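You operate a simulated robot arm through the tools that you are given. There is no shell and no other tool. Be economical: measure what you need, move in short steps, check, and stop when the job is done.

The job below is to be done with a simulated two-armed robot. You get a single attempt, and the scene is never put back.

## Task
Put the teal cone on the form on the top of the long table. Take the short grey panel and leave it on the large white panel. Take the folded orange canopy and put it on the shelf under the narrow pine table. Take the blue cone and put it on the top of the bench. Shut the bottom trolley drawer. Fetch the tall card tube and set it in the crate on the top of the long table. Take the orange harness grip on the top of the long table and put it away on the top of the small white table. Take the red riser and leave it on the yellow panel. Pull the grey-label drawer open. The order is free. Set down upright: teal cone, blue cone.

It is judged by the outcome, as a careful person would: the job done as asked, and still so three seconds after it is handed in. It fails if anything else is knocked over, pushed out of place, dropped, spilled or broken.

## Robot
Two 7-joint arms with fingered hands on one trunk, on a base that drives. Base frame: it is fixed to the floor where the robot stands at the start and does not move with it; the origin is under the middle of the robot, x ahead of it, y to its left, z up; the surface under the hand at the start is at about z = 780. Units: mm, degrees, N and s.
The left shoulder is at the start at [60, 138, 897], the right one opposite. With the tool pointing down near the work surface each hand reaches from about 420 to 920 mm from the robot's upright axis, wherever it stands, measured 20 degrees to its own side. Places, roughly: blue cone (6x6x12 cm) [-2200, 3500, 1000]; crate (38x29x15 cm) [-1500, 2400, 1000]; folded orange canopy [-1500, 4000, 1000]; form [-2250, 5000, 1000]; grey-label drawer [2600, -500, 1100]; large white panel [-1500, 3750, 1000]; orange harness grip (14x5x4 cm) [-1400, 5300, 900]; red riser (10x4x3 cm) [300, 3900, 900]; shelf under the narrow pine table [700, 4700, 400]; short grey panel [500, -750, 750]; tall card tube (5x5x9 cm) [-5000, 2800, 1000]; teal cone (6x6x13 cm) [600, 0, 900]; top of the bench [400, 3000, 900]; top of the small white table [500, 6200, 700]; trolley drawer [-2400, 1600, 400]; yellow panel [-1500, 1000, 1000]. Payload 4 kg a hand.
Tool frame (each hand has its own): the origin (TCP) lies between the finger pads and is the grasp point; the fingertips stand 36 mm ahead of it; z points along the fingers, y is the line along which they close. Largest opening 120 mm; the body of the gripper starts 42 mm behind the TCP. The gripper is a hand of 5 fingers: y runs from the thumb to the fingers, the wrist lies at [-15, -109, -200] in the tool frame, and closing takes about 1.5 s.
Orientation is that of the tool frame in the base frame, as [roll, pitch, yaw] about the fixed x, y, z axes, in that order (R = Rz(yaw) Ry(pitch) Rx(roll)). With the fingers straight down and the wrist toward the robot, the tool's x, y and z point along [0, 1, 0], [1, 0, 0] and [0, 0, -1] of the base frame.

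## Interface
- The arms move only by the tool arm_command. It takes "left_plan", "right_plan" or both (then of equal length, played together; a hand with none holds still); each is a list of rows, each an object (a shift or turn left out is 0, a gripper value left out holds the last) with "turn": the turn, a rotation vector about the tool's x, y, z in degrees, a list of three; "slide": the shift along the tool's x, y, z in mm, a list of three. In form: [{"turn": [ax, ay, az], "slide": [dx, dy, dz]}, ...]. A call has 1 to 12 rows; each row is the pose to reach, as a shift and turn from the pose commanded when the call began, along the tool's axes at that moment. "left_jaw" and "right_jaw" are, for a hand that has rows, the gripper command, from -1 (fully open) to 1 (shut), values between in proportion, set as the call begins (left out, the last holds). Each row takes 0.2 s and may step no farther than 50 mm and 8.6 degrees from the row before; otherwise, or with a gripper value out of range, the whole call is refused. A pose out of reach is approached as far as the arm can. The call stops where the force on the tool passes 40 N (or 10 N more than at its start, if that is more) or the arm is blocked; 0.2 s more then pass. Each finger travels about 153 mm/s and halts on what it meets, pressing with about 34 N; the grip force reading is that of the motor and also rises with nothing between the fingers. The clock runs only during rows and for 0.2 s after the last one: add rows that repeat a pose to give the fingers time. The reply holds the time, the measured pose of the TCP, the force on the tool along the base axes, the opening and the grip force, in the units named above and with some noise, with the torque about the TCP (base axes, N m) and any sound that the robot's microphone picked up.
- Cameras (640 x 400 px; columns grow to the right, rows downward): "scene" is now at [39.9, -50, 1537.8]; the picture's right is [-0.61, -0.79, 0.00], its down [-0.48, 0.37, -0.79] and it looks along [0.63, -0.48, -0.61] (base axes); focal length 281 px, centre (320, 200). "left" rides on the left gripper at [-69, -79, -131] in its tool frame; the picture's right is [-0.78, -0.29, 0.55], its down [0.55, -0.73, 0.40] and it looks along [0.29, 0.61, 0.74] (tool axes); focal length 222 px, centre (320, 200). "right" rides on the right gripper at [69, -79, -131] in its tool frame; the picture's right is [-0.78, 0.29, -0.55], its down [-0.55, -0.74, 0.40] and it looks along [-0.29, 0.61, 0.74] (tool axes); focal length 222 px, centre (320, 200). There is no depth. A picture from a camera that has moved, and an enlarged one, comes with that camera's place and axes in the base frame and with its lens.
- grab_frame(camera): a new picture of that camera. No time passes.
- slide_trunk(by): slides the trunk up (or, below 0, down) by that many mm; the arms and the scene camera ride with it, the base frame stays. It gives what a move gives, with no picture.
- base_move(legs): drives the robot by 1 to 6 legs, each [ahead, left, turn to the left] in mm, mm and degrees, along the robot's own axes; the way and the turn of a leg run together, so that a leg with both is an arc; at most 1500 mm and 180 degrees a leg. The arms and the cameras ride along, it lands a little off, and it stops where it bumps. It gives what a move gives.
- curl_fingers(index, middle, ring, little, thumb_bend, thumb_turn, hand): sets how far each is bent, from 0 (flat) to 1 (curled in); at 0.3 the hand is open as for a grip, at 0.7 the pads meet at the TCP. One left out holds its place. A second passes; each finger stops where it meets its share of the squeeze, and holds until it gets a number again. A gripper value or a shape takes the hand back. It gives what a move gives, with no picture; readings hold the bend of each and the force on index, middle, ring, little, thumb and palm. thumb_turn goes from beside the hand (0) to across from the fingers (1), as for a grip.
- grasp_type(shape, hand): the hand has 5 fingers and takes this shape, open, in about a second: jaw (thumb against the fingers, like two jaws); tri (thumb and two fingers); tip (a fingertip pinch); poke (one finger out to press); point (the index stretched); flat (the hand flat); cup (the hand cupped); fist (a fist). The gripper value then closes the fingers along that shape, each until it touches; the sizes above hold for jaw. It gives what a move gives, with no picture.
- aim_head(pan, tilt): turns the head with the scene camera to pan (to the left, within 86 degrees either way) and tilt (down, from -29 to 69), counted from straight ahead of the robot. It gives what a move gives.
- inspect(camera, box): a new picture of the part [left, top, right, bottom] of that camera's present view, enlarged. No time passes.
- hand_in(): hands the job in; it is judged then, once.

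Go step by step. Nothing tells you exact positions but the pictures and the camera data: compare them with the known pose of the tool, close in by small moves and look again before you grip or let go. The budget is 483 turns and 226 pictures, counting those below and the enlarged ones. Unless the task says otherwise, let go and move clear before handing in.

The tools are called after ">>>" by a JSON object that holds its "method" and its "body". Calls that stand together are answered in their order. arm_command: Moves the arms, as the interface text tells. Its arguments: {"type":"object","properties":{"left_plan":{"type":"array","items":{"type":"object","properties":{"turn":{"type":"array","items":{"type":"number"}},"slide":{"type":"array","items":{"type":"number"}}}}},"left_jaw":{"type":"number"},"right_plan":{"type":"array","items":{"type":"object","properties":{"turn":{"type":"array","items":{"type":"number"}},"slide":{"type":"array","items":{"type":"number"}}}}},"right_jaw":{"type":"number"}},"required":[]} The other tools are called the same way: slide_trunk (by) slides the trunk up or down; grasp_type (shape, hand) gives the hand a shape; curl_fingers (index, middle, ring, little, thumb_bend, thumb_turn, hand) moves the fingers one by one; base_move (legs) drives the base; aim_head (pan, tilt) turns the head that bears the scene camera; grab_frame (camera) takes a picture; inspect (camera, box) takes an enlarged picture of a part of a camera's view; hand_in () hands the job in.

At the start:

```text
time_s: 0.0
left_eef_pos: [489.4, -13.1, 1167.7]
left_tool_rot: [-180.0, -0.1, 90.0]
left_wrist_force: [0.3, -0.5, 0.0]
left_wrist_torque: [0.01, 0.02, 0.01]
left_gripper_width: 119.6
left_grasp_force: 0.0
left_shape: jaw
left_bend: [0.3, 0.3, 0.3, 0.3, 0.3, 0.97]
left_finger forces: [0.1, 0.0, 0.0, 0.0, 0.1, 0.0]
right_eef_pos: [411.5, -562.6, 1165.3]
right_tool_rot: [179.9, 0.0, 90.0]
right_wrist_force: [-0.3, 0.4, 0.2]
right_wrist_torque: [-0.04, 0.0, 0.01]
right_gripper_width: 119.7
right_grasp_force: 0.0
right_shape: jaw
right_bend: [0.3, 0.3, 0.3, 0.3, 0.3, 0.97]
right_finger forces: [0.1, 0.0, 0.1, 0.0, 0.1, 0.0]
trunk travel left (down, up): [-475.0, 115.0]
robot x, y, heading: [3.8, 0.2, 0.2]
head pan, tilt: [-37.6, 37.5]
```

scene: 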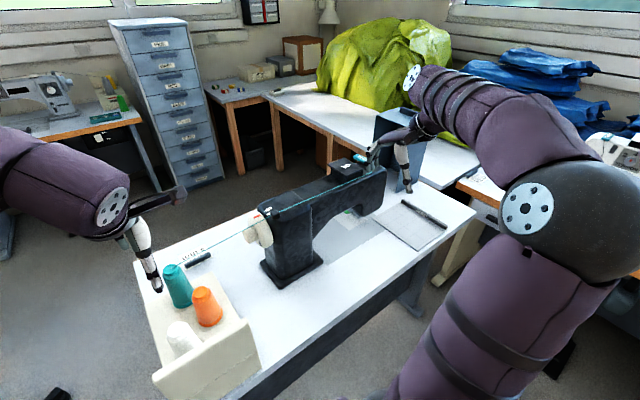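
right: 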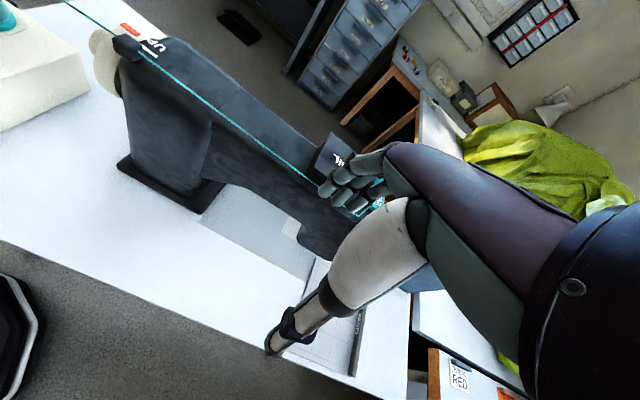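
left: 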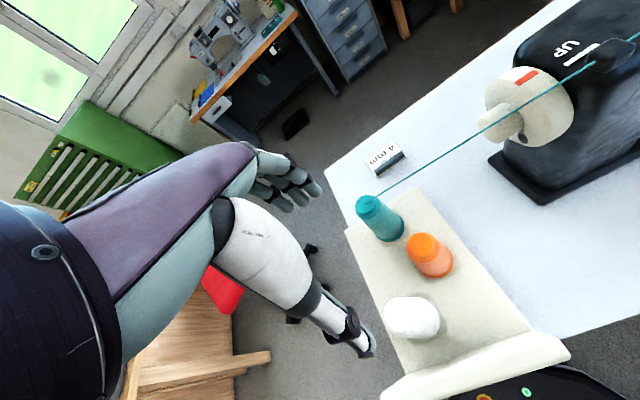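

I see the sewing table ahead with the teal, orange and white cones, the drawer cabinet beyond, and small panels. I'll look more closely first at the things near me.

>>> {"method": "inspect", "body": {"camera": "scene", "box": [130, 150, 450, 350]}}

>>> {"method": "aim_head", "body": {"pan": 0, "tilt": 35}}

>>> {"method": "grab_frame", "body": {"camera": "scene"}}

```text
2.00 times, centred on (290, 250) of scene
camera zoom: at [39.9, -50.0, 1537.8], right [-0.61, -0.79, 0.0], down [-0.48, 0.37, -0.79], along [0.63, -0.48, -0.61], focal length 562 px, centre (380, 100)
```

zoom: 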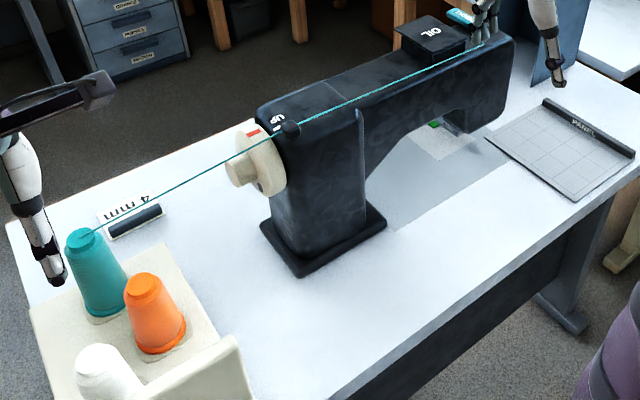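

```text
time_s: 1.0
left_eef_pos: [487.9, -12.8, 1167.5]
left_tool_rot: [-179.9, 0.1, 90.0]
left_wrist_force: [0.2, -0.1, -0.3]
left_wrist_torque: [0.01, 0.0, -0.03]
left_gripper_width: 119.5
left_grasp_force: 0.0
left_shape: jaw
left_bend: [0.3, 0.3, 0.3, 0.3, 0.3, 0.97]
left_finger forces: [0.0, 0.1, 0.0, 0.1, 0.1, 0.1]
right_eef_pos: [412.3, -561.9, 1164.8]
right_tool_rot: [-180.0, 0.1, 90.0]
right_wrist_force: [0.4, 0.9, 0.3]
right_wrist_torque: [-0.01, 0.02, 0.01]
right_gripper_width: 119.5
right_grasp_force: 0.0
right_shape: jaw
right_bend: [0.3, 0.3, 0.3, 0.3, 0.3, 0.97]
right_finger forces: [0.0, 0.0, 0.1, 0.0, 0.1, 0.0]
trunk travel left (down, up): [-475.0, 115.0]
robot x, y, heading: [-0.9, -0.7, 0.3]
head pan, tilt: [0.0, 35.0]
```

```text
221 pictures are left
camera scene: at [59.4, 2.7, 1541.6], right [0.0, -1.0, 0.0], down [-0.57, 0.0, -0.82], along [0.82, 0.0, -0.57], focal length 281 px, centre (320, 200)
```

scene: 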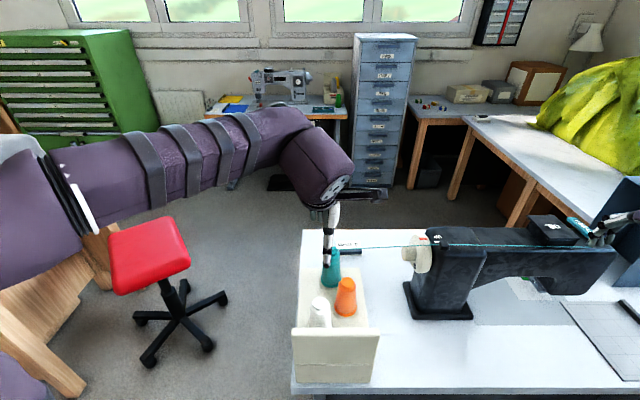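

The table with cones and machine is ahead; a thread runs from the teal cone to the machine. I'll look right at the grey panel and along the room for the other places.

>>> {"method": "aim_head", "body": {"pan": -65, "tilt": 45}}

>>> {"method": "grab_frame", "body": {"camera": "scene"}}

>>> {"method": "aim_head", "body": {"pan": 80, "tilt": 20}}

>>> {"method": "grab_frame", "body": {"camera": "scene"}}

```text
time_s: 2.4
left_eef_pos: [486.8, -12.9, 1168.7]
left_tool_rot: [-179.9, 0.0, 90.0]
left_wrist_force: [0.7, 0.5, 0.6]
left_wrist_torque: [0.0, -0.01, 0.0]
left_gripper_width: 119.8
left_grasp_force: 0.0
left_shape: jaw
left_bend: [0.3, 0.3, 0.3, 0.3, 0.3, 0.97]
left_finger forces: [0.0, 0.0, 0.0, 0.0, 0.0, 0.1]
right_eef_pos: [413.5, -562.2, 1166.2]
right_tool_rot: [-179.9, 0.0, 90.0]
right_wrist_force: [0.6, 0.0, -0.4]
right_wrist_torque: [0.0, -0.01, 0.01]
right_gripper_width: 119.7
right_grasp_force: 0.1
right_shape: jaw
right_bend: [0.3, 0.3, 0.3, 0.3, 0.3, 0.97]
right_finger forces: [0.0, 0.0, 0.0, 0.1, 0.0, 0.1]
trunk travel left (down, up): [-475.0, 115.0]
robot x, y, heading: [1.2, -2.9, -0.0]
head pan, tilt: [-65.0, 45.0]
```

```text
220 pictures are left
camera scene: at [5.7, -70.9, 1526.8], right [-0.91, -0.42, 0.0], down [-0.3, 0.64, -0.71], along [0.3, -0.64, -0.71], focal length 281 px, centre (320, 200)
```

scene: 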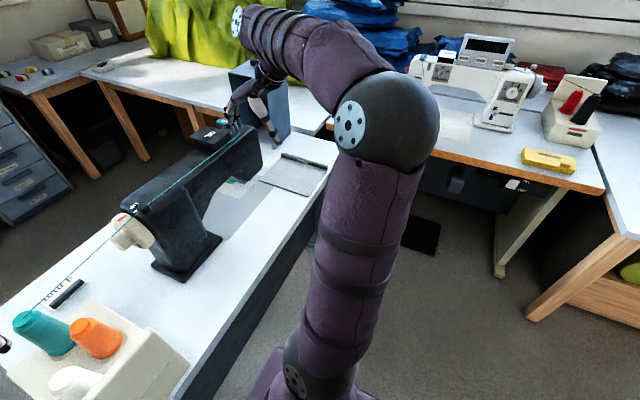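

```text
time_s: 4.7
left_eef_pos: [489.4, -11.9, 1167.4]
left_tool_rot: [180.0, 0.0, 89.9]
left_wrist_force: [-0.8, 0.1, -0.4]
left_wrist_torque: [0.0, 0.03, -0.01]
left_gripper_width: 119.6
left_grasp_force: 0.0
left_shape: jaw
left_bend: [0.3, 0.3, 0.3, 0.3, 0.3, 0.97]
left_finger forces: [0.1, 0.0, 0.1, 0.1, 0.0, 0.0]
right_eef_pos: [412.8, -563.4, 1165.8]
right_tool_rot: [-180.0, 0.0, 90.0]
right_wrist_force: [0.8, 0.0, 0.4]
right_wrist_torque: [0.0, 0.02, 0.02]
right_gripper_width: 119.6
right_grasp_force: 0.1
right_shape: jaw
right_bend: [0.3, 0.3, 0.3, 0.3, 0.3, 0.97]
right_finger forces: [0.0, 0.1, 0.0, 0.1, 0.1, 0.1]
trunk travel left (down, up): [-475.0, 115.0]
robot x, y, heading: [-1.6, -1.5, -0.2]
head pan, tilt: [80.0, 20.0]
```

```text
219 pictures are left
camera scene: at [-12.5, 94.5, 1565.5], right [0.98, -0.17, 0.0], down [-0.06, -0.34, -0.94], along [0.16, 0.93, -0.34], focal length 281 px, centre (320, 200)
```

scene: 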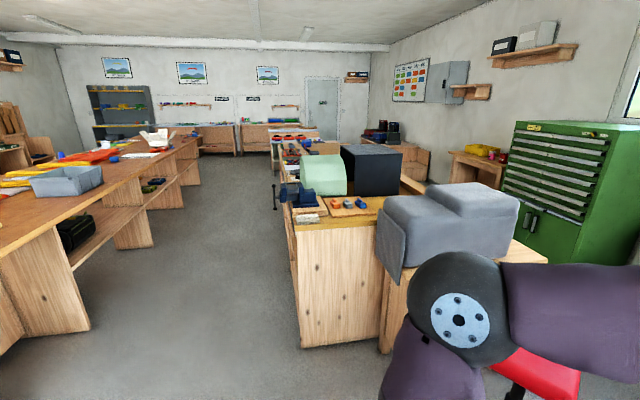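

The long table with the crate is far to my left-back, bench in the middle. I'll inspect the grey panel closely and look over my back too.

>>> {"method": "aim_head", "body": {"pan": -45, "tilt": 35}}

>>> {"method": "inspect", "body": {"camera": "scene", "box": [320, 100, 520, 225]}}

>>> {"method": "inspect", "body": {"camera": "right", "box": [200, 160, 440, 400]}}

```text
time_s: 6.7
left_eef_pos: [486.8, -12.0, 1168.1]
left_tool_rot: [180.0, -0.1, 90.0]
left_wrist_force: [0.3, -0.5, 0.0]
left_wrist_torque: [0.01, -0.02, -0.01]
left_gripper_width: 119.8
left_grasp_force: 0.0
left_shape: jaw
left_bend: [0.3, 0.3, 0.3, 0.3, 0.3, 0.97]
left_finger forces: [0.0, 0.1, 0.1, 0.0, 0.1, 0.1]
right_eef_pos: [412.3, -563.2, 1164.6]
right_tool_rot: [-179.9, 0.0, 90.0]
right_wrist_force: [0.1, 0.3, 1.1]
right_wrist_torque: [-0.01, 0.01, 0.02]
right_gripper_width: 119.7
right_grasp_force: 0.1
right_shape: jaw
right_bend: [0.3, 0.3, 0.3, 0.3, 0.3, 0.97]
right_finger forces: [0.0, 0.0, 0.0, 0.1, 0.0, 0.1]
trunk travel left (down, up): [-475.0, 115.0]
robot x, y, heading: [-3.7, 3.7, 0.2]
head pan, tilt: [-45.0, 35.0]
```

```text
3.20 times, centred on (420, 162) of scene
camera zoom: at [33.6, -59.4, 1541.6], right [-0.71, -0.71, 0.0], down [-0.41, 0.41, -0.82], along [0.58, -0.58, -0.57], focal length 899 px, centre (0, 320)
```

zoom: 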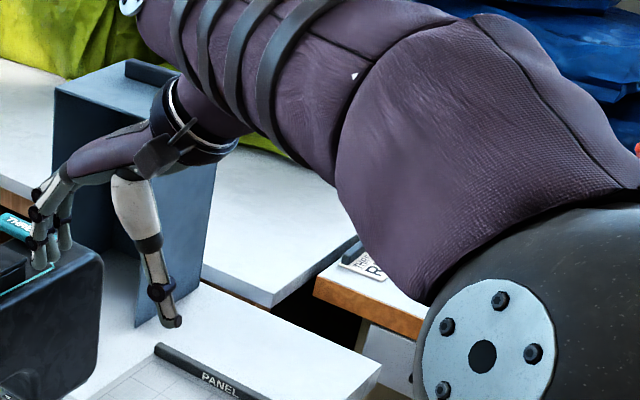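

```text
1.67 times, centred on (320, 280) of right
camera zoom: at [333.8, -493.1, 1296.6], right [0.29, -0.78, 0.55], down [-0.74, -0.55, -0.4], along [0.61, -0.29, -0.74], focal length 370 px, centre (320, 67)
```

zoom: 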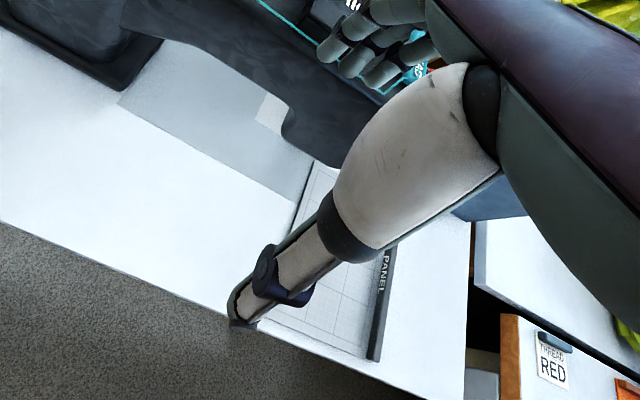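

The grey panel could be the gridded plate or the standing plate or the cloth; I'll move the right arm out of the way and look again.

>>> {"method": "arm_command", "body": {"right_plan": [{"slide": [40, -10, -20]}, {"slide": [80, -20, -40]}, {"slide": [120, -30, -60]}, {"slide": [160, -40, -80]}, {"slide": [200, -50, -100]}]}}

>>> {"method": "grab_frame", "body": {"camera": "scene"}}

>>> {"method": "grab_frame", "body": {"camera": "right"}}

```text
time_s: 7.9
left_eef_pos: [487.6, -11.9, 1167.4]
left_tool_rot: [179.9, 0.1, 89.9]
left_wrist_force: [-0.3, 0.1, 0.4]
left_wrist_torque: [-0.04, 0.01, -0.01]
left_gripper_width: 119.6
left_grasp_force: 0.0
left_shape: jaw
left_bend: [0.3, 0.3, 0.3, 0.3, 0.3, 0.97]
left_finger forces: [0.0, 0.0, 0.0, 0.0, 0.0, 0.1]
right_eef_pos: [359.4, -359.0, 1268.7]
right_tool_rot: [179.9, 0.0, 89.9]
right_wrist_force: [-0.3, -0.2, 0.0]
right_wrist_torque: [-0.03, 0.0, 0.0]
right_gripper_width: 119.7
right_grasp_force: 0.2
right_shape: jaw
right_bend: [0.3, 0.3, 0.3, 0.3, 0.3, 0.97]
right_finger forces: [0.0, 0.0, 0.0, 0.1, 0.0, 0.1]
trunk travel left (down, up): [-475.0, 115.0]
robot x, y, heading: [1.5, 1.0, 0.1]
head pan, tilt: [-45.0, 35.0]
```

```text
216 pictures are left
camera scene: at [32.9, -58.6, 1541.6], right [-0.71, -0.71, 0.0], down [-0.41, 0.41, -0.82], along [0.58, -0.58, -0.57], focal length 281 px, centre (320, 200)
```

scene: 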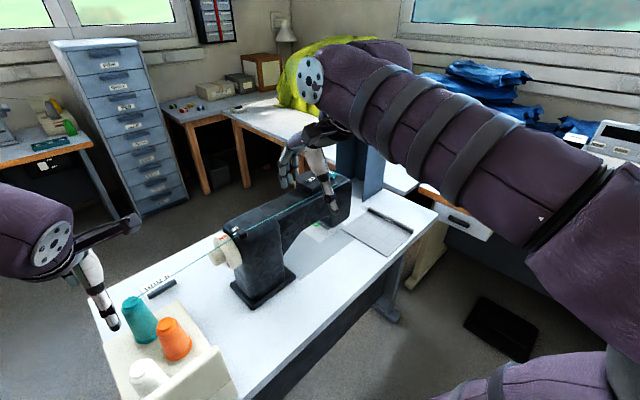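

```text
215 pictures are left
camera right: at [279.7, -288.9, 1400.0], right [0.29, -0.78, 0.55], down [-0.74, -0.55, -0.4], along [0.61, -0.29, -0.74], focal length 222 px, centre (320, 200)
```

right: 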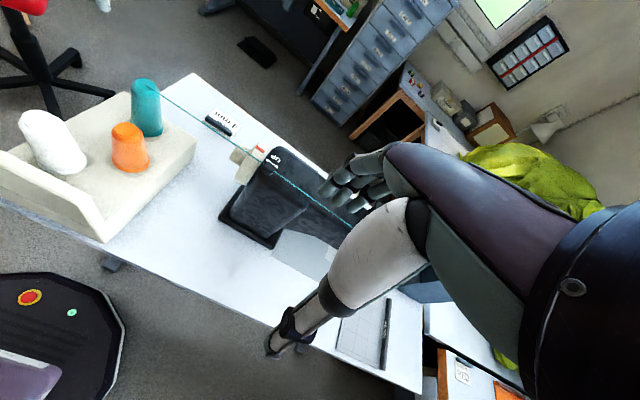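

>>> {"method": "inspect", "body": {"camera": "scene", "box": [310, 140, 450, 260]}}

>>> {"method": "inspect", "body": {"camera": "scene", "box": [80, 30, 200, 210]}}

```text
3.33 times, centred on (380, 200) of scene
camera zoom: at [32.9, -58.6, 1541.6], right [-0.71, -0.71, 0.0], down [-0.41, 0.41, -0.82], along [0.58, -0.58, -0.57], focal length 937 px, centre (120, 200)
```

zoom: 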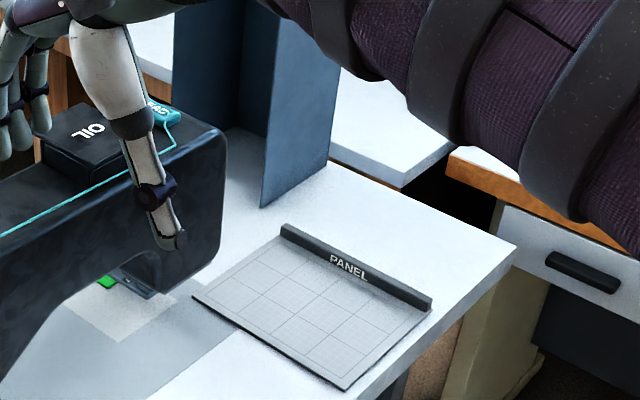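

```text
2.22 times, centred on (140, 120) of scene
camera zoom: at [32.9, -58.6, 1541.6], right [-0.71, -0.71, 0.0], down [-0.41, 0.41, -0.82], along [0.58, -0.58, -0.57], focal length 624 px, centre (720, 378)
```

zoom: 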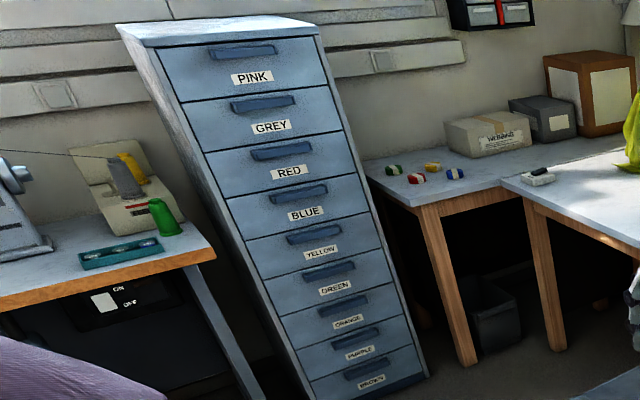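

The GREY drawer is second from the top of the blue cabinet ahead. To reach it I must pass between the table's left end and the red stool, so I measure that gap and my own base width.

>>> {"method": "aim_head", "body": {"pan": 30, "tilt": 50}}

>>> {"method": "grab_frame", "body": {"camera": "scene"}}

>>> {"method": "aim_head", "body": {"pan": 0, "tilt": 69}}

>>> {"method": "grab_frame", "body": {"camera": "scene"}}

```text
time_s: 9.4
left_eef_pos: [488.6, -11.6, 1167.4]
left_tool_rot: [180.0, 0.0, 90.0]
left_wrist_force: [0.2, -0.2, -0.3]
left_wrist_torque: [-0.02, 0.0, 0.01]
left_gripper_width: 119.6
left_grasp_force: 0.0
left_shape: jaw
left_bend: [0.3, 0.3, 0.3, 0.3, 0.3, 0.97]
left_finger forces: [0.1, 0.0, 0.0, 0.1, 0.0, 0.0]
right_eef_pos: [360.1, -360.7, 1269.0]
right_tool_rot: [179.9, 0.0, 90.1]
right_wrist_force: [-0.2, -0.3, -0.1]
right_wrist_torque: [0.0, -0.01, 0.01]
right_gripper_width: 119.7
right_grasp_force: 0.1
right_shape: jaw
right_bend: [0.3, 0.3, 0.3, 0.3, 0.3, 0.97]
right_finger forces: [0.1, 0.0, 0.0, 0.0, 0.0, 0.0]
trunk travel left (down, up): [-475.0, 115.0]
robot x, y, heading: [-1.0, 4.4, -0.4]
head pan, tilt: [30.0, 50.0]
```

```text
212 pictures are left
camera scene: at [38.0, 41.3, 1519.9], right [0.5, -0.87, 0.0], down [-0.66, -0.38, -0.64], along [0.56, 0.32, -0.77], focal length 281 px, centre (320, 200)
```

scene: 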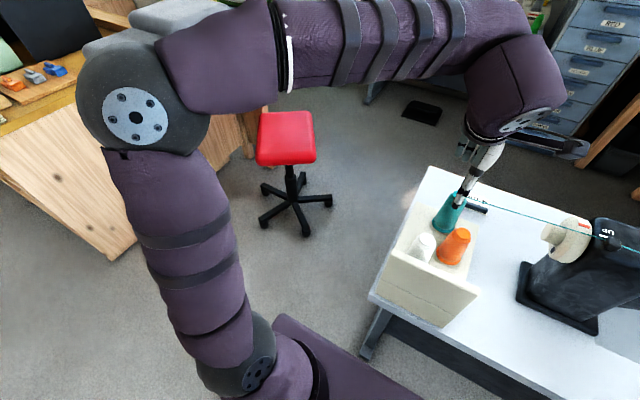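

```text
time_s: 10.4
left_eef_pos: [487.8, -12.9, 1167.8]
left_tool_rot: [-179.9, 0.0, 90.1]
left_wrist_force: [0.6, -0.2, 0.2]
left_wrist_torque: [-0.03, 0.03, 0.02]
left_gripper_width: 120.0
left_grasp_force: 0.0
left_shape: jaw
left_bend: [0.3, 0.3, 0.3, 0.3, 0.3, 0.97]
left_finger forces: [0.1, 0.1, 0.0, 0.1, 0.1, 0.0]
right_eef_pos: [358.2, -360.4, 1268.8]
right_tool_rot: [180.0, 0.0, 90.0]
right_wrist_force: [0.2, -0.8, -0.2]
right_wrist_torque: [0.01, -0.03, -0.02]
right_gripper_width: 120.0
right_grasp_force: 0.0
right_shape: jaw
right_bend: [0.3, 0.3, 0.3, 0.3, 0.3, 0.97]
right_finger forces: [0.1, 0.0, 0.1, 0.0, 0.0, 0.0]
trunk travel left (down, up): [-475.0, 115.0]
robot x, y, heading: [0.1, 0.6, 0.2]
head pan, tilt: [0.0, 68.8]
```

```text
211 pictures are left
camera scene: at [27.2, 2.9, 1498.0], right [0.0, -1.0, 0.0], down [-0.93, 0.0, -0.36], along [0.36, 0.0, -0.93], focal length 281 px, centre (320, 200)
```

scene: 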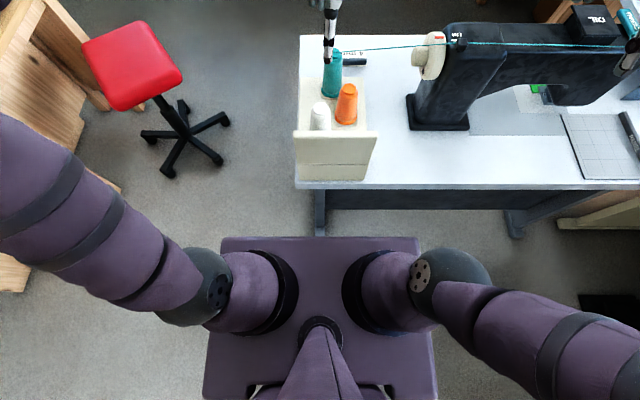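

The stool gap is about 575 mm at floor level and my base is wider, so the cabinet must be approached another way later. First I drive right to look closely at the grey panel.

>>> {"method": "base_move", "body": {"legs": [[-20, -450, 0]]}}

>>> {"method": "aim_head", "body": {"pan": -30, "tilt": 50}}

>>> {"method": "grab_frame", "body": {"camera": "scene"}}

```text
time_s: 13.0
left_eef_pos: [469.2, -451.4, 1168.2]
left_tool_rot: [180.0, -0.1, 90.0]
left_wrist_force: [0.8, -0.3, 0.9]
left_wrist_torque: [0.03, 0.01, -0.02]
left_gripper_width: 119.5
left_grasp_force: 0.1
left_shape: jaw
left_bend: [0.3, 0.3, 0.3, 0.3, 0.3, 0.97]
left_finger forces: [0.0, 0.0, 0.0, 0.0, 0.0, 0.0]
right_eef_pos: [340.7, -800.8, 1268.5]
right_tool_rot: [180.0, 0.0, 90.1]
right_wrist_force: [0.6, -0.4, -0.9]
right_wrist_torque: [0.02, -0.01, 0.01]
right_gripper_width: 120.1
right_grasp_force: 0.3
right_shape: jaw
right_bend: [0.3, 0.3, 0.3, 0.3, 0.3, 0.97]
right_finger forces: [0.0, 0.0, 0.1, 0.0, 0.0, 0.1]
trunk travel left (down, up): [-475.0, 115.0]
robot x, y, heading: [-22.5, -441.0, 0.3]
head pan, tilt: [0.0, 68.8]
```

```text
time_s: 14.0
left_eef_pos: [467.6, -450.5, 1168.4]
left_tool_rot: [179.9, 0.1, 90.1]
left_wrist_force: [0.2, 0.3, -0.1]
left_wrist_torque: [0.02, 0.01, 0.0]
left_gripper_width: 119.5
left_grasp_force: 0.0
left_shape: jaw
left_bend: [0.3, 0.3, 0.3, 0.3, 0.3, 0.97]
left_finger forces: [0.1, 0.1, 0.0, 0.0, 0.0, 0.0]
right_eef_pos: [340.8, -798.4, 1267.3]
right_tool_rot: [179.9, 0.0, 90.1]
right_wrist_force: [-0.4, -0.3, -0.4]
right_wrist_torque: [0.05, 0.0, -0.01]
right_gripper_width: 119.7
right_grasp_force: 0.0
right_shape: jaw
right_bend: [0.3, 0.3, 0.3, 0.3, 0.3, 0.97]
right_finger forces: [0.1, 0.0, 0.1, 0.0, 0.0, 0.1]
trunk travel left (down, up): [-475.0, 115.0]
robot x, y, heading: [-21.1, -439.7, -0.1]
head pan, tilt: [-30.0, 50.0]
```

```text
210 pictures are left
camera scene: at [18.0, -475.2, 1519.8], right [-0.5, -0.87, 0.0], down [-0.66, 0.38, -0.64], along [0.56, -0.32, -0.77], focal length 281 px, centre (320, 200)
```

scene: 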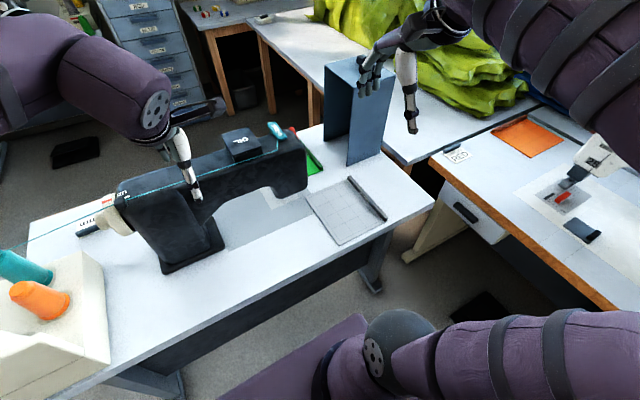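

>>> {"method": "inspect", "body": {"camera": "scene", "box": [200, 110, 400, 260]}}

>>> {"method": "inspect", "body": {"camera": "scene", "box": [420, 90, 640, 260]}}

>>> {"method": "grab_frame", "body": {"camera": "left"}}

```text
2.67 times, centred on (300, 185) of scene
camera zoom: at [18.0, -475.2, 1519.8], right [-0.5, -0.87, 0.0], down [-0.66, 0.38, -0.64], along [0.56, -0.32, -0.77], focal length 749 px, centre (373, 240)
```

zoom: 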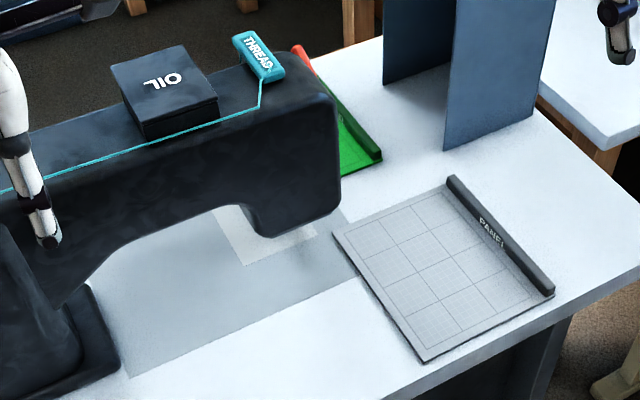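

```text
2.35 times, centred on (530, 175) of scene
camera zoom: at [18.0, -475.2, 1519.8], right [-0.5, -0.87, 0.0], down [-0.66, 0.38, -0.64], along [0.56, -0.32, -0.77], focal length 661 px, centre (-174, 259)
```

zoom: 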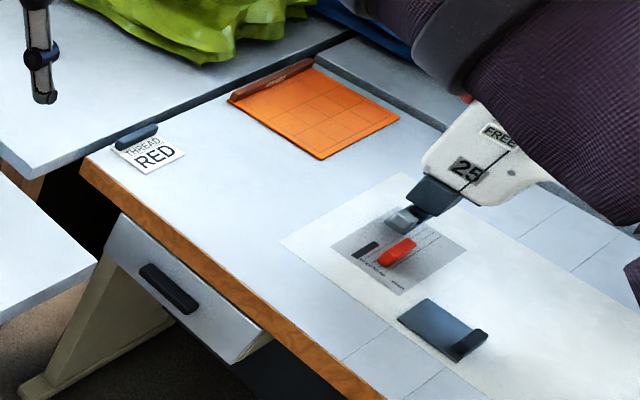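

```text
207 pictures are left
camera left: at [389.4, -520.4, 1298.3], right [-0.29, -0.79, -0.55], down [-0.74, 0.55, -0.4], along [0.61, 0.29, -0.74], focal length 222 px, centre (320, 200)
```

left: 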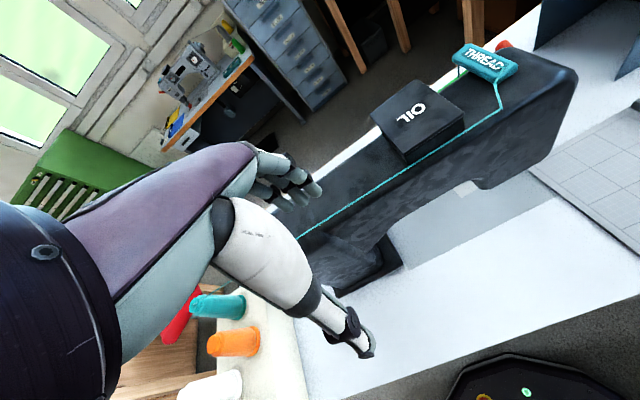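

The grey gridded plate with the "PANEL" bar is the short grey panel; its bar runs along x from about 371 to 575 at y≈-916. I turn the right hand so it closes across the bar and lower above it.

>>> {"method": "arm_command", "body": {"right_jaw": -1, "right_plan": [{"turn": [0, 0, 8.2], "slide": [-11, 11, 30]}, {"turn": [0, 0, 16.4], "slide": [-21, 21, 60]}, {"turn": [0, 0, 24.6], "slide": [-32, 31, 95]}, {"turn": [0, 0, 32.8], "slide": [-43, 42, 130]}, {"turn": [0, 0, 41], "slide": [-54, 52, 165]}, {"turn": [0, 0, 49.2], "slide": [-64, 63, 200]}, {"turn": [0, 0, 57.4], "slide": [-75, 73, 235]}, {"turn": [0, 0, 65.6], "slide": [-86, 84, 270]}, {"turn": [0, 0, 73.8], "slide": [-97, 94, 300]}, {"turn": [0, 0, 82], "slide": [-107, 104, 325]}, {"turn": [0, 0, 90], "slide": [-117, 114, 345]}, {"turn": [0, 0, 90], "slide": [-117, 114, 345]}]}}

>>> {"method": "grab_frame", "body": {"camera": "scene"}}

>>> {"method": "grab_frame", "body": {"camera": "right"}}

```text
time_s: 16.6
left_eef_pos: [467.6, -450.0, 1167.4]
left_tool_rot: [-179.9, 0.1, 90.1]
left_wrist_force: [-0.3, 1.0, 0.3]
left_wrist_torque: [0.01, -0.01, -0.01]
left_gripper_width: 119.3
left_grasp_force: 0.0
left_shape: jaw
left_bend: [0.3, 0.3, 0.3, 0.3, 0.3, 0.97]
left_finger forces: [0.1, 0.0, 0.1, 0.0, 0.0, 0.0]
right_eef_pos: [454.9, -917.2, 922.8]
right_tool_rot: [-179.9, 0.0, 0.0]
right_wrist_force: [-0.3, 0.0, -0.3]
right_wrist_torque: [-0.01, 0.01, -0.01]
right_gripper_width: 119.8
right_grasp_force: 0.1
right_shape: jaw
right_bend: [0.3, 0.3, 0.3, 0.3, 0.3, 0.97]
right_finger forces: [0.1, 0.0, 0.1, 0.0, 0.1, 0.1]
trunk travel left (down, up): [-475.0, 115.0]
robot x, y, heading: [-22.0, -438.5, 0.1]
head pan, tilt: [-30.0, 50.0]
```

```text
206 pictures are left
camera scene: at [17.8, -475.2, 1519.9], right [-0.5, -0.87, 0.0], down [-0.66, 0.38, -0.64], along [0.56, -0.32, -0.77], focal length 281 px, centre (320, 200)
```

scene: 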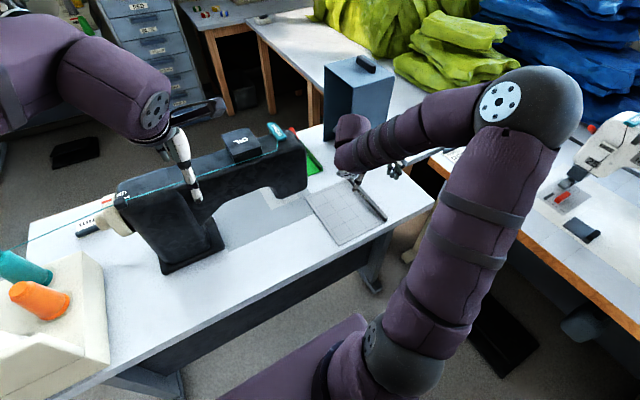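

```text
205 pictures are left
camera right: at [524.7, -837.1, 1053.8], right [-0.78, -0.29, 0.55], down [-0.55, 0.73, -0.4], along [-0.29, -0.61, -0.74], focal length 222 px, centre (320, 200)
```

right: 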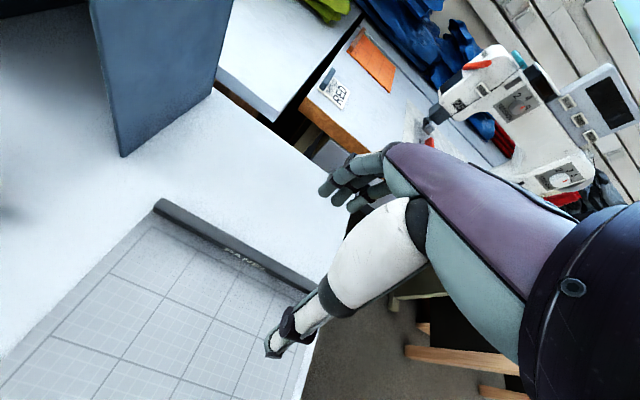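

The right hand sits squarely above the bar (bar y≈-920, x 385–580). I lower onto its middle.

>>> {"method": "arm_command", "body": {"right_plan": [{"slide": [12, 1, 30]}, {"slide": [24, 3, 60]}, {"slide": [24, 3, 85]}, {"slide": [24, 3, 97]}]}}

>>> {"method": "grab_frame", "body": {"camera": "right"}}

```text
time_s: 17.6
left_eef_pos: [467.6, -451.2, 1168.9]
left_tool_rot: [179.9, 0.0, 90.1]
left_wrist_force: [0.8, -0.1, 0.1]
left_wrist_torque: [0.01, 0.0, -0.02]
left_gripper_width: 119.6
left_grasp_force: 0.1
left_shape: jaw
left_bend: [0.3, 0.3, 0.3, 0.3, 0.3, 0.97]
left_finger forces: [0.0, 0.0, 0.1, 0.1, 0.0, 0.0]
right_eef_pos: [478.0, -917.7, 826.8]
right_tool_rot: [-180.0, 0.1, 0.1]
right_wrist_force: [0.3, -0.9, 0.7]
right_wrist_torque: [0.01, 0.02, 0.04]
right_gripper_width: 119.7
right_grasp_force: 0.1
right_shape: jaw
right_bend: [0.3, 0.3, 0.3, 0.3, 0.3, 0.97]
right_finger forces: [0.0, 0.1, 0.0, 0.1, 0.1, 0.0]
trunk travel left (down, up): [-475.0, 115.0]
robot x, y, heading: [-19.4, -441.7, 0.1]
head pan, tilt: [-30.0, 50.0]
```

```text
204 pictures are left
camera right: at [547.9, -838.8, 957.3], right [-0.78, -0.29, 0.55], down [-0.55, 0.73, -0.4], along [-0.29, -0.61, -0.74], focal length 222 px, centre (320, 200)
```

right: 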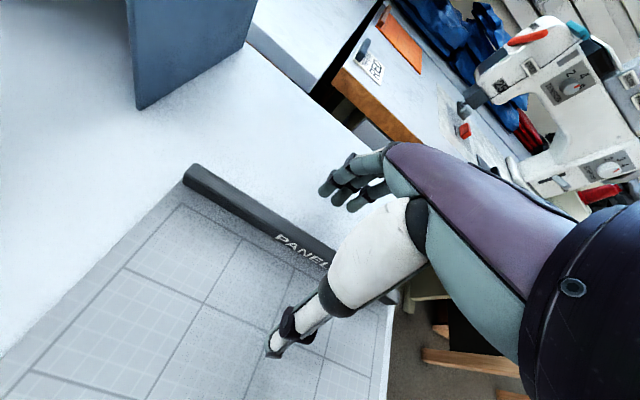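

Bar lies between thumb and fingers. I lower a little and close.

>>> {"method": "arm_command", "body": {"right_plan": [{"slide": [0, 0, 6]}, {"slide": [0, 0, 8]}]}}

>>> {"method": "arm_command", "body": {"right_jaw": 1, "right_plan": [{"slide": [0, 0, 0]}, {"slide": [0, 0, 0]}, {"slide": [0, 0, 0]}, {"slide": [0, 0, 0]}, {"slide": [0, 0, 0]}, {"slide": [0, 0, 0]}, {"slide": [0, 0, 0]}, {"slide": [0, 0, 0]}]}}

>>> {"method": "grab_frame", "body": {"camera": "right"}}

```text
time_s: 18.2
left_eef_pos: [469.2, -452.3, 1167.0]
left_tool_rot: [-180.0, -0.1, 90.1]
left_wrist_force: [-0.3, 0.1, -0.5]
left_wrist_torque: [-0.02, -0.03, -0.01]
left_gripper_width: 119.7
left_grasp_force: 0.0
left_shape: jaw
left_bend: [0.3, 0.3, 0.3, 0.3, 0.3, 0.97]
left_finger forces: [0.1, 0.1, 0.0, 0.0, 0.0, 0.0]
right_eef_pos: [477.4, -919.2, 818.1]
right_tool_rot: [-180.0, 0.2, 0.0]
right_wrist_force: [0.1, 0.6, -0.4]
right_wrist_torque: [0.0, 0.01, 0.0]
right_gripper_width: 119.7
right_grasp_force: 0.0
right_shape: jaw
right_bend: [0.3, 0.3, 0.3, 0.3, 0.3, 0.97]
right_finger forces: [0.0, 0.0, 0.0, 0.0, 0.0, 0.0]
trunk travel left (down, up): [-475.0, 115.0]
robot x, y, heading: [-19.9, -440.3, 0.2]
head pan, tilt: [-30.0, 50.0]
```

```text
time_s: 19.7
left_eef_pos: [465.9, -451.3, 1168.9]
left_tool_rot: [180.0, 0.0, 90.0]
left_wrist_force: [-0.6, 0.3, 0.1]
left_wrist_torque: [0.04, 0.0, 0.01]
left_gripper_width: 119.5
left_grasp_force: 0.1
left_shape: jaw
left_bend: [0.3, 0.3, 0.3, 0.3, 0.3, 0.97]
left_finger forces: [0.0, 0.0, 0.0, 0.0, 0.0, 0.0]
right_eef_pos: [479.1, -921.9, 825.5]
right_tool_rot: [179.3, -0.7, 0.0]
right_wrist_force: [-2.4, -5.0, 27.7]
right_wrist_torque: [1.21, 0.01, 0.0]
right_gripper_width: 44.7
right_grasp_force: 34.1
right_shape: jaw
right_bend: [0.7, 0.7, 0.7, 0.66, 0.42, 1.0]
right_finger forces: [10.1, 4.2, 0.1, 0.0, 38.2, 0.0]
trunk travel left (down, up): [-475.0, 115.0]
robot x, y, heading: [-23.3, -442.5, 0.2]
head pan, tilt: [-30.0, 50.0]
stopped in row 7 (right hand): the force on the tool passed its limit at 41 N (the readings are from after the stop); the commanded pose is now the measured one
```

```text
203 pictures are left
camera right: at [548.0, -841.0, 956.6], right [-0.79, -0.28, 0.54], down [-0.54, 0.73, -0.41], along [-0.28, -0.62, -0.73], focal length 222 px, centre (320, 200)
```

right: 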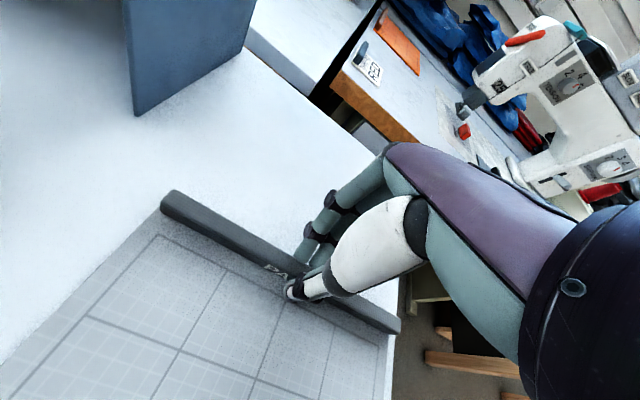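

The thumb is against the bar and the fingers press the table a bit; I lift slightly and see whether the bar comes along.

>>> {"method": "arm_command", "body": {"right_plan": [{"slide": [0, 0, -5]}, {"slide": [0, 0, -10]}, {"slide": [0, 0, -15]}, {"slide": [0, 0, -20]}]}}

>>> {"method": "grab_frame", "body": {"camera": "right"}}

```text
time_s: 20.7
left_eef_pos: [468.5, -451.4, 1168.2]
left_tool_rot: [180.0, 0.0, 90.0]
left_wrist_force: [-0.1, 0.3, -0.6]
left_wrist_torque: [0.01, 0.01, -0.03]
left_gripper_width: 119.6
left_grasp_force: 0.0
left_shape: jaw
left_bend: [0.3, 0.3, 0.3, 0.3, 0.3, 0.97]
left_finger forces: [0.1, 0.1, 0.0, 0.1, 0.1, 0.0]
right_eef_pos: [479.7, -919.1, 840.5]
right_tool_rot: [179.9, -0.3, -0.1]
right_wrist_force: [-0.3, -0.3, -0.6]
right_wrist_torque: [0.02, 0.01, 0.01]
right_gripper_width: 44.7
right_grasp_force: 34.3
right_shape: jaw
right_bend: [0.7, 0.7, 0.7, 0.66, 0.42, 1.0]
right_finger forces: [10.7, 4.2, 0.0, 0.0, 15.4, 0.0]
trunk travel left (down, up): [-475.0, 115.0]
robot x, y, heading: [-19.1, -439.4, 0.1]
head pan, tilt: [-30.0, 50.0]
```

```text
202 pictures are left
camera right: at [548.6, -839.8, 971.0], right [-0.79, -0.29, 0.54], down [-0.55, 0.73, -0.4], along [-0.28, -0.62, -0.74], focal length 222 px, centre (320, 200)
```

right: 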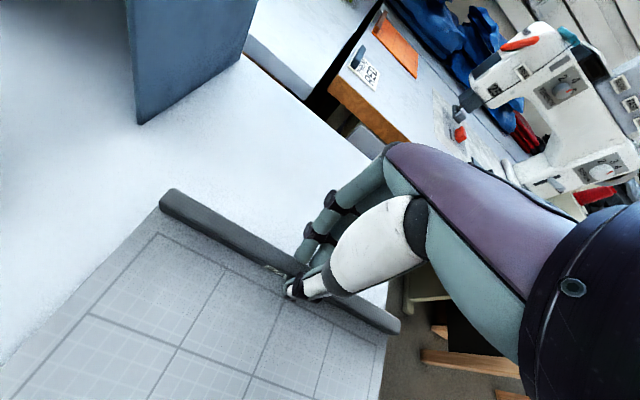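

The bar stays fixed relative to the hand, so it's lifting. I raise it more and check from the head.

>>> {"method": "arm_command", "body": {"right_plan": [{"slide": [0, 0, -40]}, {"slide": [0, 0, -80]}, {"slide": [0, 0, -120]}, {"slide": [0, 0, -160]}, {"slide": [0, 0, -200]}]}}

>>> {"method": "grab_frame", "body": {"camera": "scene"}}

```text
time_s: 21.9
left_eef_pos: [468.1, -451.4, 1168.5]
left_tool_rot: [-180.0, 0.0, 90.2]
left_wrist_force: [0.3, -0.5, 0.3]
left_wrist_torque: [0.02, -0.01, 0.0]
left_gripper_width: 119.9
left_grasp_force: 0.0
left_shape: jaw
left_bend: [0.3, 0.3, 0.3, 0.3, 0.3, 0.97]
left_finger forces: [0.0, 0.0, 0.0, 0.0, 0.1, 0.0]
right_eef_pos: [479.1, -920.2, 1044.0]
right_tool_rot: [179.7, -0.3, 0.0]
right_wrist_force: [-0.9, -2.7, -0.2]
right_wrist_torque: [-0.23, 0.04, -0.12]
right_gripper_width: 44.7
right_grasp_force: 33.8
right_shape: jaw
right_bend: [0.7, 0.7, 0.7, 0.66, 0.41, 0.98]
right_finger forces: [16.6, 3.0, 0.0, 0.0, 16.0, 0.0]
trunk travel left (down, up): [-475.0, 115.0]
robot x, y, heading: [-22.6, -437.4, 0.2]
head pan, tilt: [-30.0, 50.0]
```

```text
201 pictures are left
camera scene: at [17.7, -475.6, 1519.8], right [-0.5, -0.87, 0.0], down [-0.66, 0.38, -0.64], along [0.56, -0.32, -0.77], focal length 281 px, centre (320, 200)
```

scene: 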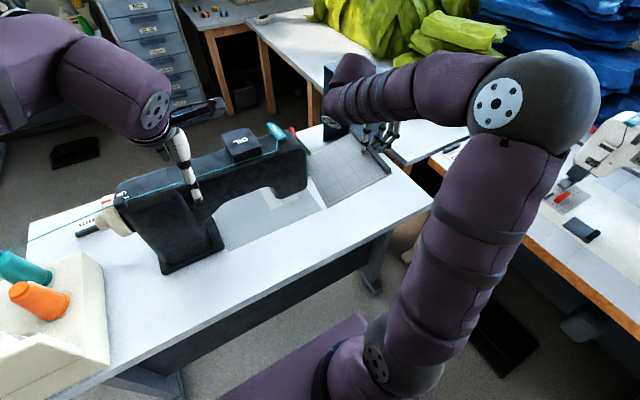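

The panel hangs level in the right hand. I pull it back and up to carry, then move left to get at the teal cone with the left hand.

>>> {"method": "arm_command", "body": {"right_plan": [{"slide": [-35, 0, -35]}, {"slide": [-70, 0, -70]}, {"slide": [-105, 0, -105]}, {"slide": [-140, 0, -140]}]}}

>>> {"method": "base_move", "body": {"legs": [[0, 195, 0]]}}

>>> {"method": "aim_head", "body": {"pan": 10, "tilt": 45}}

>>> {"method": "grab_frame", "body": {"camera": "scene"}}

>>> {"method": "grab_frame", "body": {"camera": "left"}}

```text
time_s: 22.9
left_eef_pos: [467.6, -452.1, 1168.4]
left_tool_rot: [179.9, 0.1, 90.0]
left_wrist_force: [0.2, 0.3, 0.5]
left_wrist_torque: [-0.02, 0.02, 0.03]
left_gripper_width: 119.7
left_grasp_force: 0.0
left_shape: jaw
left_bend: [0.3, 0.3, 0.3, 0.3, 0.3, 0.97]
left_finger forces: [0.1, 0.1, 0.0, 0.0, 0.1, 0.0]
right_eef_pos: [335.8, -918.3, 1182.0]
right_tool_rot: [179.6, -0.3, 0.1]
right_wrist_force: [0.5, 0.0, -0.7]
right_wrist_torque: [0.0, -0.04, 0.01]
right_gripper_width: 44.4
right_grasp_force: 34.7
right_shape: jaw
right_bend: [0.7, 0.7, 0.7, 0.66, 0.42, 0.99]
right_finger forces: [11.3, 3.6, 0.0, 0.0, 15.1, 0.1]
trunk travel left (down, up): [-475.0, 115.0]
robot x, y, heading: [-23.0, -438.8, 0.2]
head pan, tilt: [-30.0, 50.0]
```

```text
time_s: 24.5
left_eef_pos: [467.4, -243.4, 1168.8]
left_tool_rot: [-180.0, 0.0, 90.4]
left_wrist_force: [-0.1, 1.0, -0.3]
left_wrist_torque: [-0.03, 0.03, 0.01]
left_gripper_width: 119.6
left_grasp_force: 0.0
left_shape: jaw
left_bend: [0.3, 0.3, 0.3, 0.3, 0.3, 0.97]
left_finger forces: [0.1, 0.0, 0.1, 0.0, 0.0, 0.0]
right_eef_pos: [338.1, -712.0, 1181.4]
right_tool_rot: [179.7, -0.3, 0.3]
right_wrist_force: [-0.2, 0.4, 0.6]
right_wrist_torque: [-0.06, -0.03, 0.02]
right_gripper_width: 44.2
right_grasp_force: 33.9
right_shape: jaw
right_bend: [0.7, 0.7, 0.7, 0.66, 0.42, 0.99]
right_finger forces: [11.2, 3.7, 0.1, 0.1, 15.0, 0.0]
trunk travel left (down, up): [-475.0, 115.0]
robot x, y, heading: [-22.7, -234.8, 0.1]
head pan, tilt: [-30.0, 50.0]
```

```text
time_s: 25.6
left_eef_pos: [466.6, -245.3, 1167.6]
left_tool_rot: [-180.0, 0.0, 90.4]
left_wrist_force: [-0.1, 0.7, -0.2]
left_wrist_torque: [0.02, -0.02, -0.01]
left_gripper_width: 119.9
left_grasp_force: 0.1
left_shape: jaw
left_bend: [0.3, 0.3, 0.3, 0.3, 0.3, 0.97]
left_finger forces: [0.1, 0.0, 0.1, 0.0, 0.0, 0.1]
right_eef_pos: [337.9, -712.8, 1180.0]
right_tool_rot: [179.8, -0.3, 0.3]
right_wrist_force: [0.0, 0.6, -0.5]
right_wrist_torque: [-0.03, -0.01, 0.02]
right_gripper_width: 44.3
right_grasp_force: 33.7
right_shape: jaw
right_bend: [0.7, 0.7, 0.7, 0.66, 0.42, 0.99]
right_finger forces: [11.2, 3.6, 0.0, 0.0, 15.0, 0.0]
trunk travel left (down, up): [-475.0, 115.0]
robot x, y, heading: [-20.2, -236.5, 0.4]
head pan, tilt: [10.0, 45.0]
```

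```text
200 pictures are left
camera scene: at [30.5, -218.6, 1526.8], right [0.18, -0.98, 0.0], down [-0.7, -0.13, -0.71], along [0.7, 0.13, -0.71], focal length 281 px, centre (320, 200)
```

scene: 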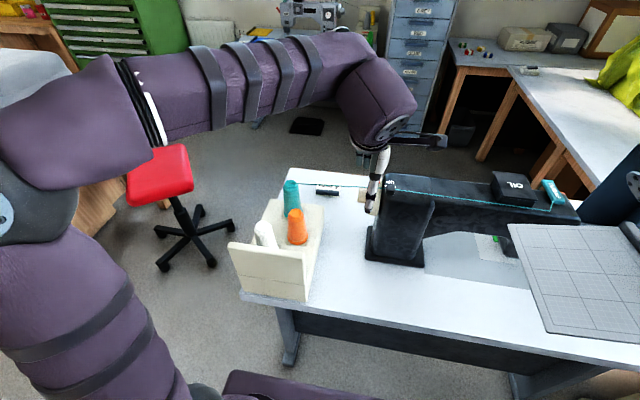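

```text
199 pictures are left
camera left: at [388.9, -314.8, 1298.2], right [-0.29, -0.79, -0.55], down [-0.74, 0.55, -0.4], along [0.61, 0.29, -0.74], focal length 222 px, centre (320, 200)
```

left: 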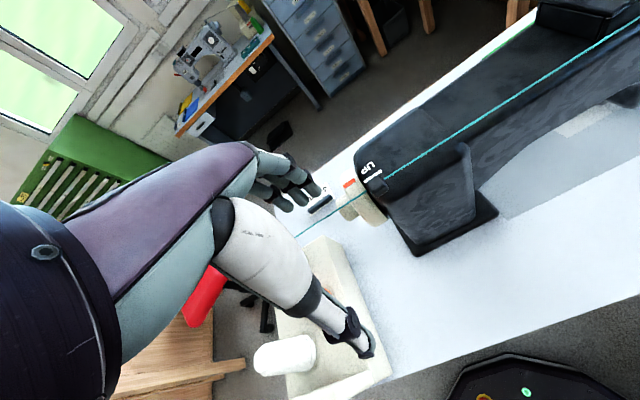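

Cone appears at about (635,-20), top z≈965. I move the left hand above it and look.

>>> {"method": "arm_command", "body": {"left_jaw": -1, "left_plan": [{"slide": [35, 10, 0]}, {"slide": [75, 30, 0]}, {"slide": [115, 55, 0]}, {"slide": [150, 85, 0]}, {"slide": [185, 115, 0]}, {"slide": [210, 145, 10]}, {"slide": [225, 165, 35]}]}}

>>> {"method": "grab_frame", "body": {"camera": "left"}}

>>> {"method": "inspect", "body": {"camera": "scene", "box": [220, 100, 420, 300]}}

```text
time_s: 27.2
left_eef_pos: [635.7, -19.4, 1134.2]
left_tool_rot: [180.0, 0.1, 90.4]
left_wrist_force: [-0.1, -0.5, -0.1]
left_wrist_torque: [-0.01, 0.02, 0.01]
left_gripper_width: 119.8
left_grasp_force: 0.1
left_shape: jaw
left_bend: [0.3, 0.3, 0.3, 0.3, 0.3, 0.97]
left_finger forces: [0.1, 0.0, 0.0, 0.0, 0.1, 0.1]
right_eef_pos: [339.0, -711.2, 1180.7]
right_tool_rot: [179.7, -0.3, 0.3]
right_wrist_force: [0.0, -0.3, -0.5]
right_wrist_torque: [-0.04, 0.03, 0.01]
right_gripper_width: 44.4
right_grasp_force: 34.3
right_shape: jaw
right_bend: [0.7, 0.7, 0.7, 0.66, 0.42, 0.99]
right_finger forces: [11.1, 3.7, 0.0, 0.1, 15.0, 0.1]
trunk travel left (down, up): [-475.0, 115.0]
robot x, y, heading: [-21.4, -238.3, 0.3]
head pan, tilt: [10.0, 45.0]
```

```text
198 pictures are left
camera left: at [557.5, -88.5, 1265.0], right [-0.29, -0.79, -0.55], down [-0.74, 0.55, -0.4], along [0.61, 0.29, -0.74], focal length 222 px, centre (320, 200)
```

left: 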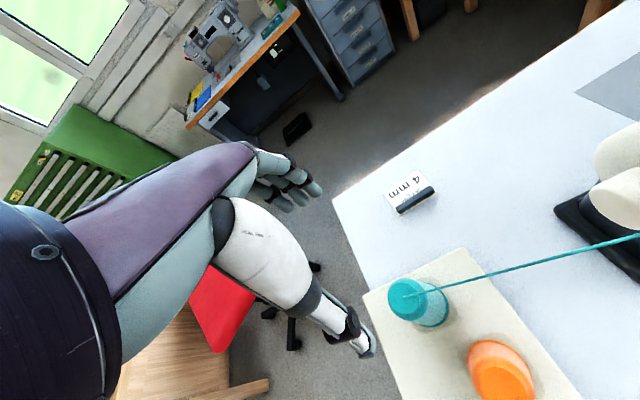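

```text
2.00 times, centred on (320, 200) of scene
camera zoom: at [31.2, -217.9, 1526.8], right [0.18, -0.98, 0.0], down [-0.7, -0.13, -0.71], along [0.7, 0.13, -0.71], focal length 562 px, centre (320, 200)
```

zoom: 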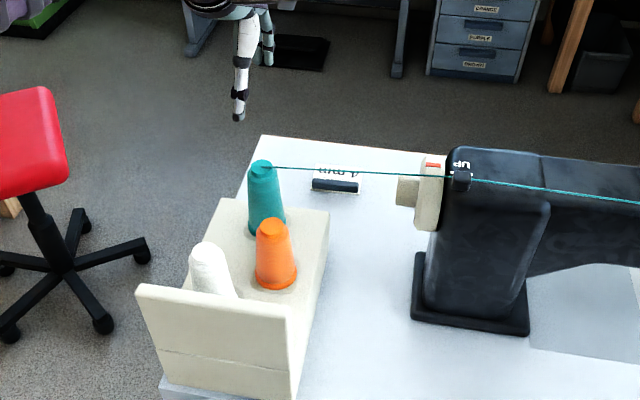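

Triangulating both cameras puts the cone at (597,-33), top z≈1000. I shift over it and lower to just above, then check.

>>> {"method": "arm_command", "body": {"left_plan": [{"slide": [-7, -20, 30]}, {"slide": [-14, -38, 60]}, {"slide": [-14, -38, 84]}]}}

>>> {"method": "grab_frame", "body": {"camera": "left"}}

>>> {"method": "inspect", "body": {"camera": "scene", "box": [220, 100, 420, 300]}}

```text
time_s: 28.0
left_eef_pos: [595.9, -32.4, 1048.8]
left_tool_rot: [-179.9, 0.0, 90.4]
left_wrist_force: [0.7, 0.8, -0.7]
left_wrist_torque: [-0.03, 0.0, 0.0]
left_gripper_width: 119.6
left_grasp_force: 0.0
left_shape: jaw
left_bend: [0.3, 0.3, 0.3, 0.3, 0.3, 0.97]
left_finger forces: [0.1, 0.0, 0.0, 0.0, 0.0, 0.1]
right_eef_pos: [339.2, -712.2, 1180.1]
right_tool_rot: [179.7, -0.3, 0.3]
right_wrist_force: [0.3, -0.5, -0.6]
right_wrist_torque: [-0.07, -0.01, 0.03]
right_gripper_width: 43.9
right_grasp_force: 34.4
right_shape: jaw
right_bend: [0.7, 0.7, 0.7, 0.66, 0.42, 0.99]
right_finger forces: [11.2, 3.6, 0.0, 0.1, 15.0, 0.0]
trunk travel left (down, up): [-475.0, 115.0]
robot x, y, heading: [-19.8, -234.3, 0.4]
head pan, tilt: [10.0, 45.0]
```

```text
196 pictures are left
camera left: at [516.7, -102.5, 1179.1], right [-0.29, -0.79, -0.55], down [-0.74, 0.54, -0.4], along [0.61, 0.29, -0.74], focal length 222 px, centre (320, 200)
```

left: 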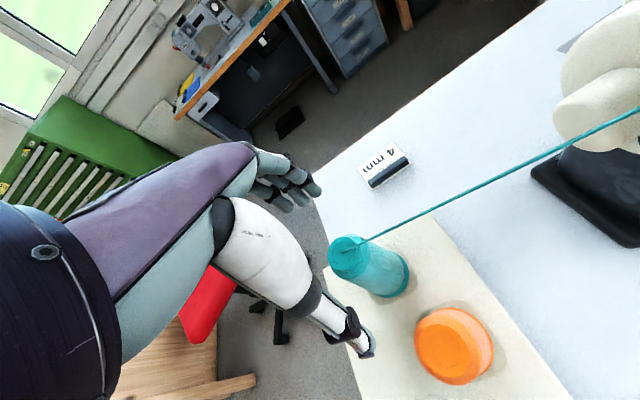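

```text
2.00 times, centred on (320, 200) of scene
camera zoom: at [31.1, -218.1, 1526.8], right [0.18, -0.98, 0.0], down [-0.7, -0.13, -0.71], along [0.7, 0.13, -0.71], focal length 562 px, centre (320, 200)
```

zoom: 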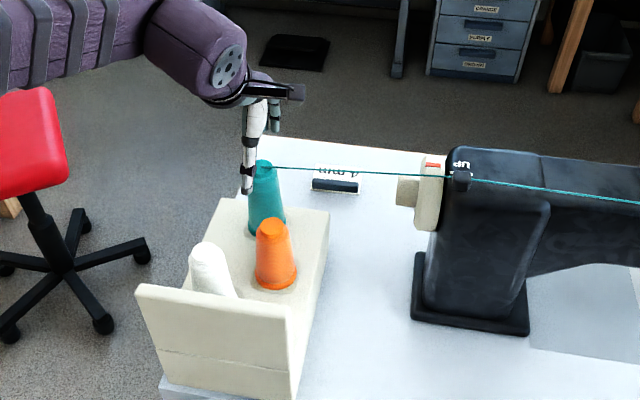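

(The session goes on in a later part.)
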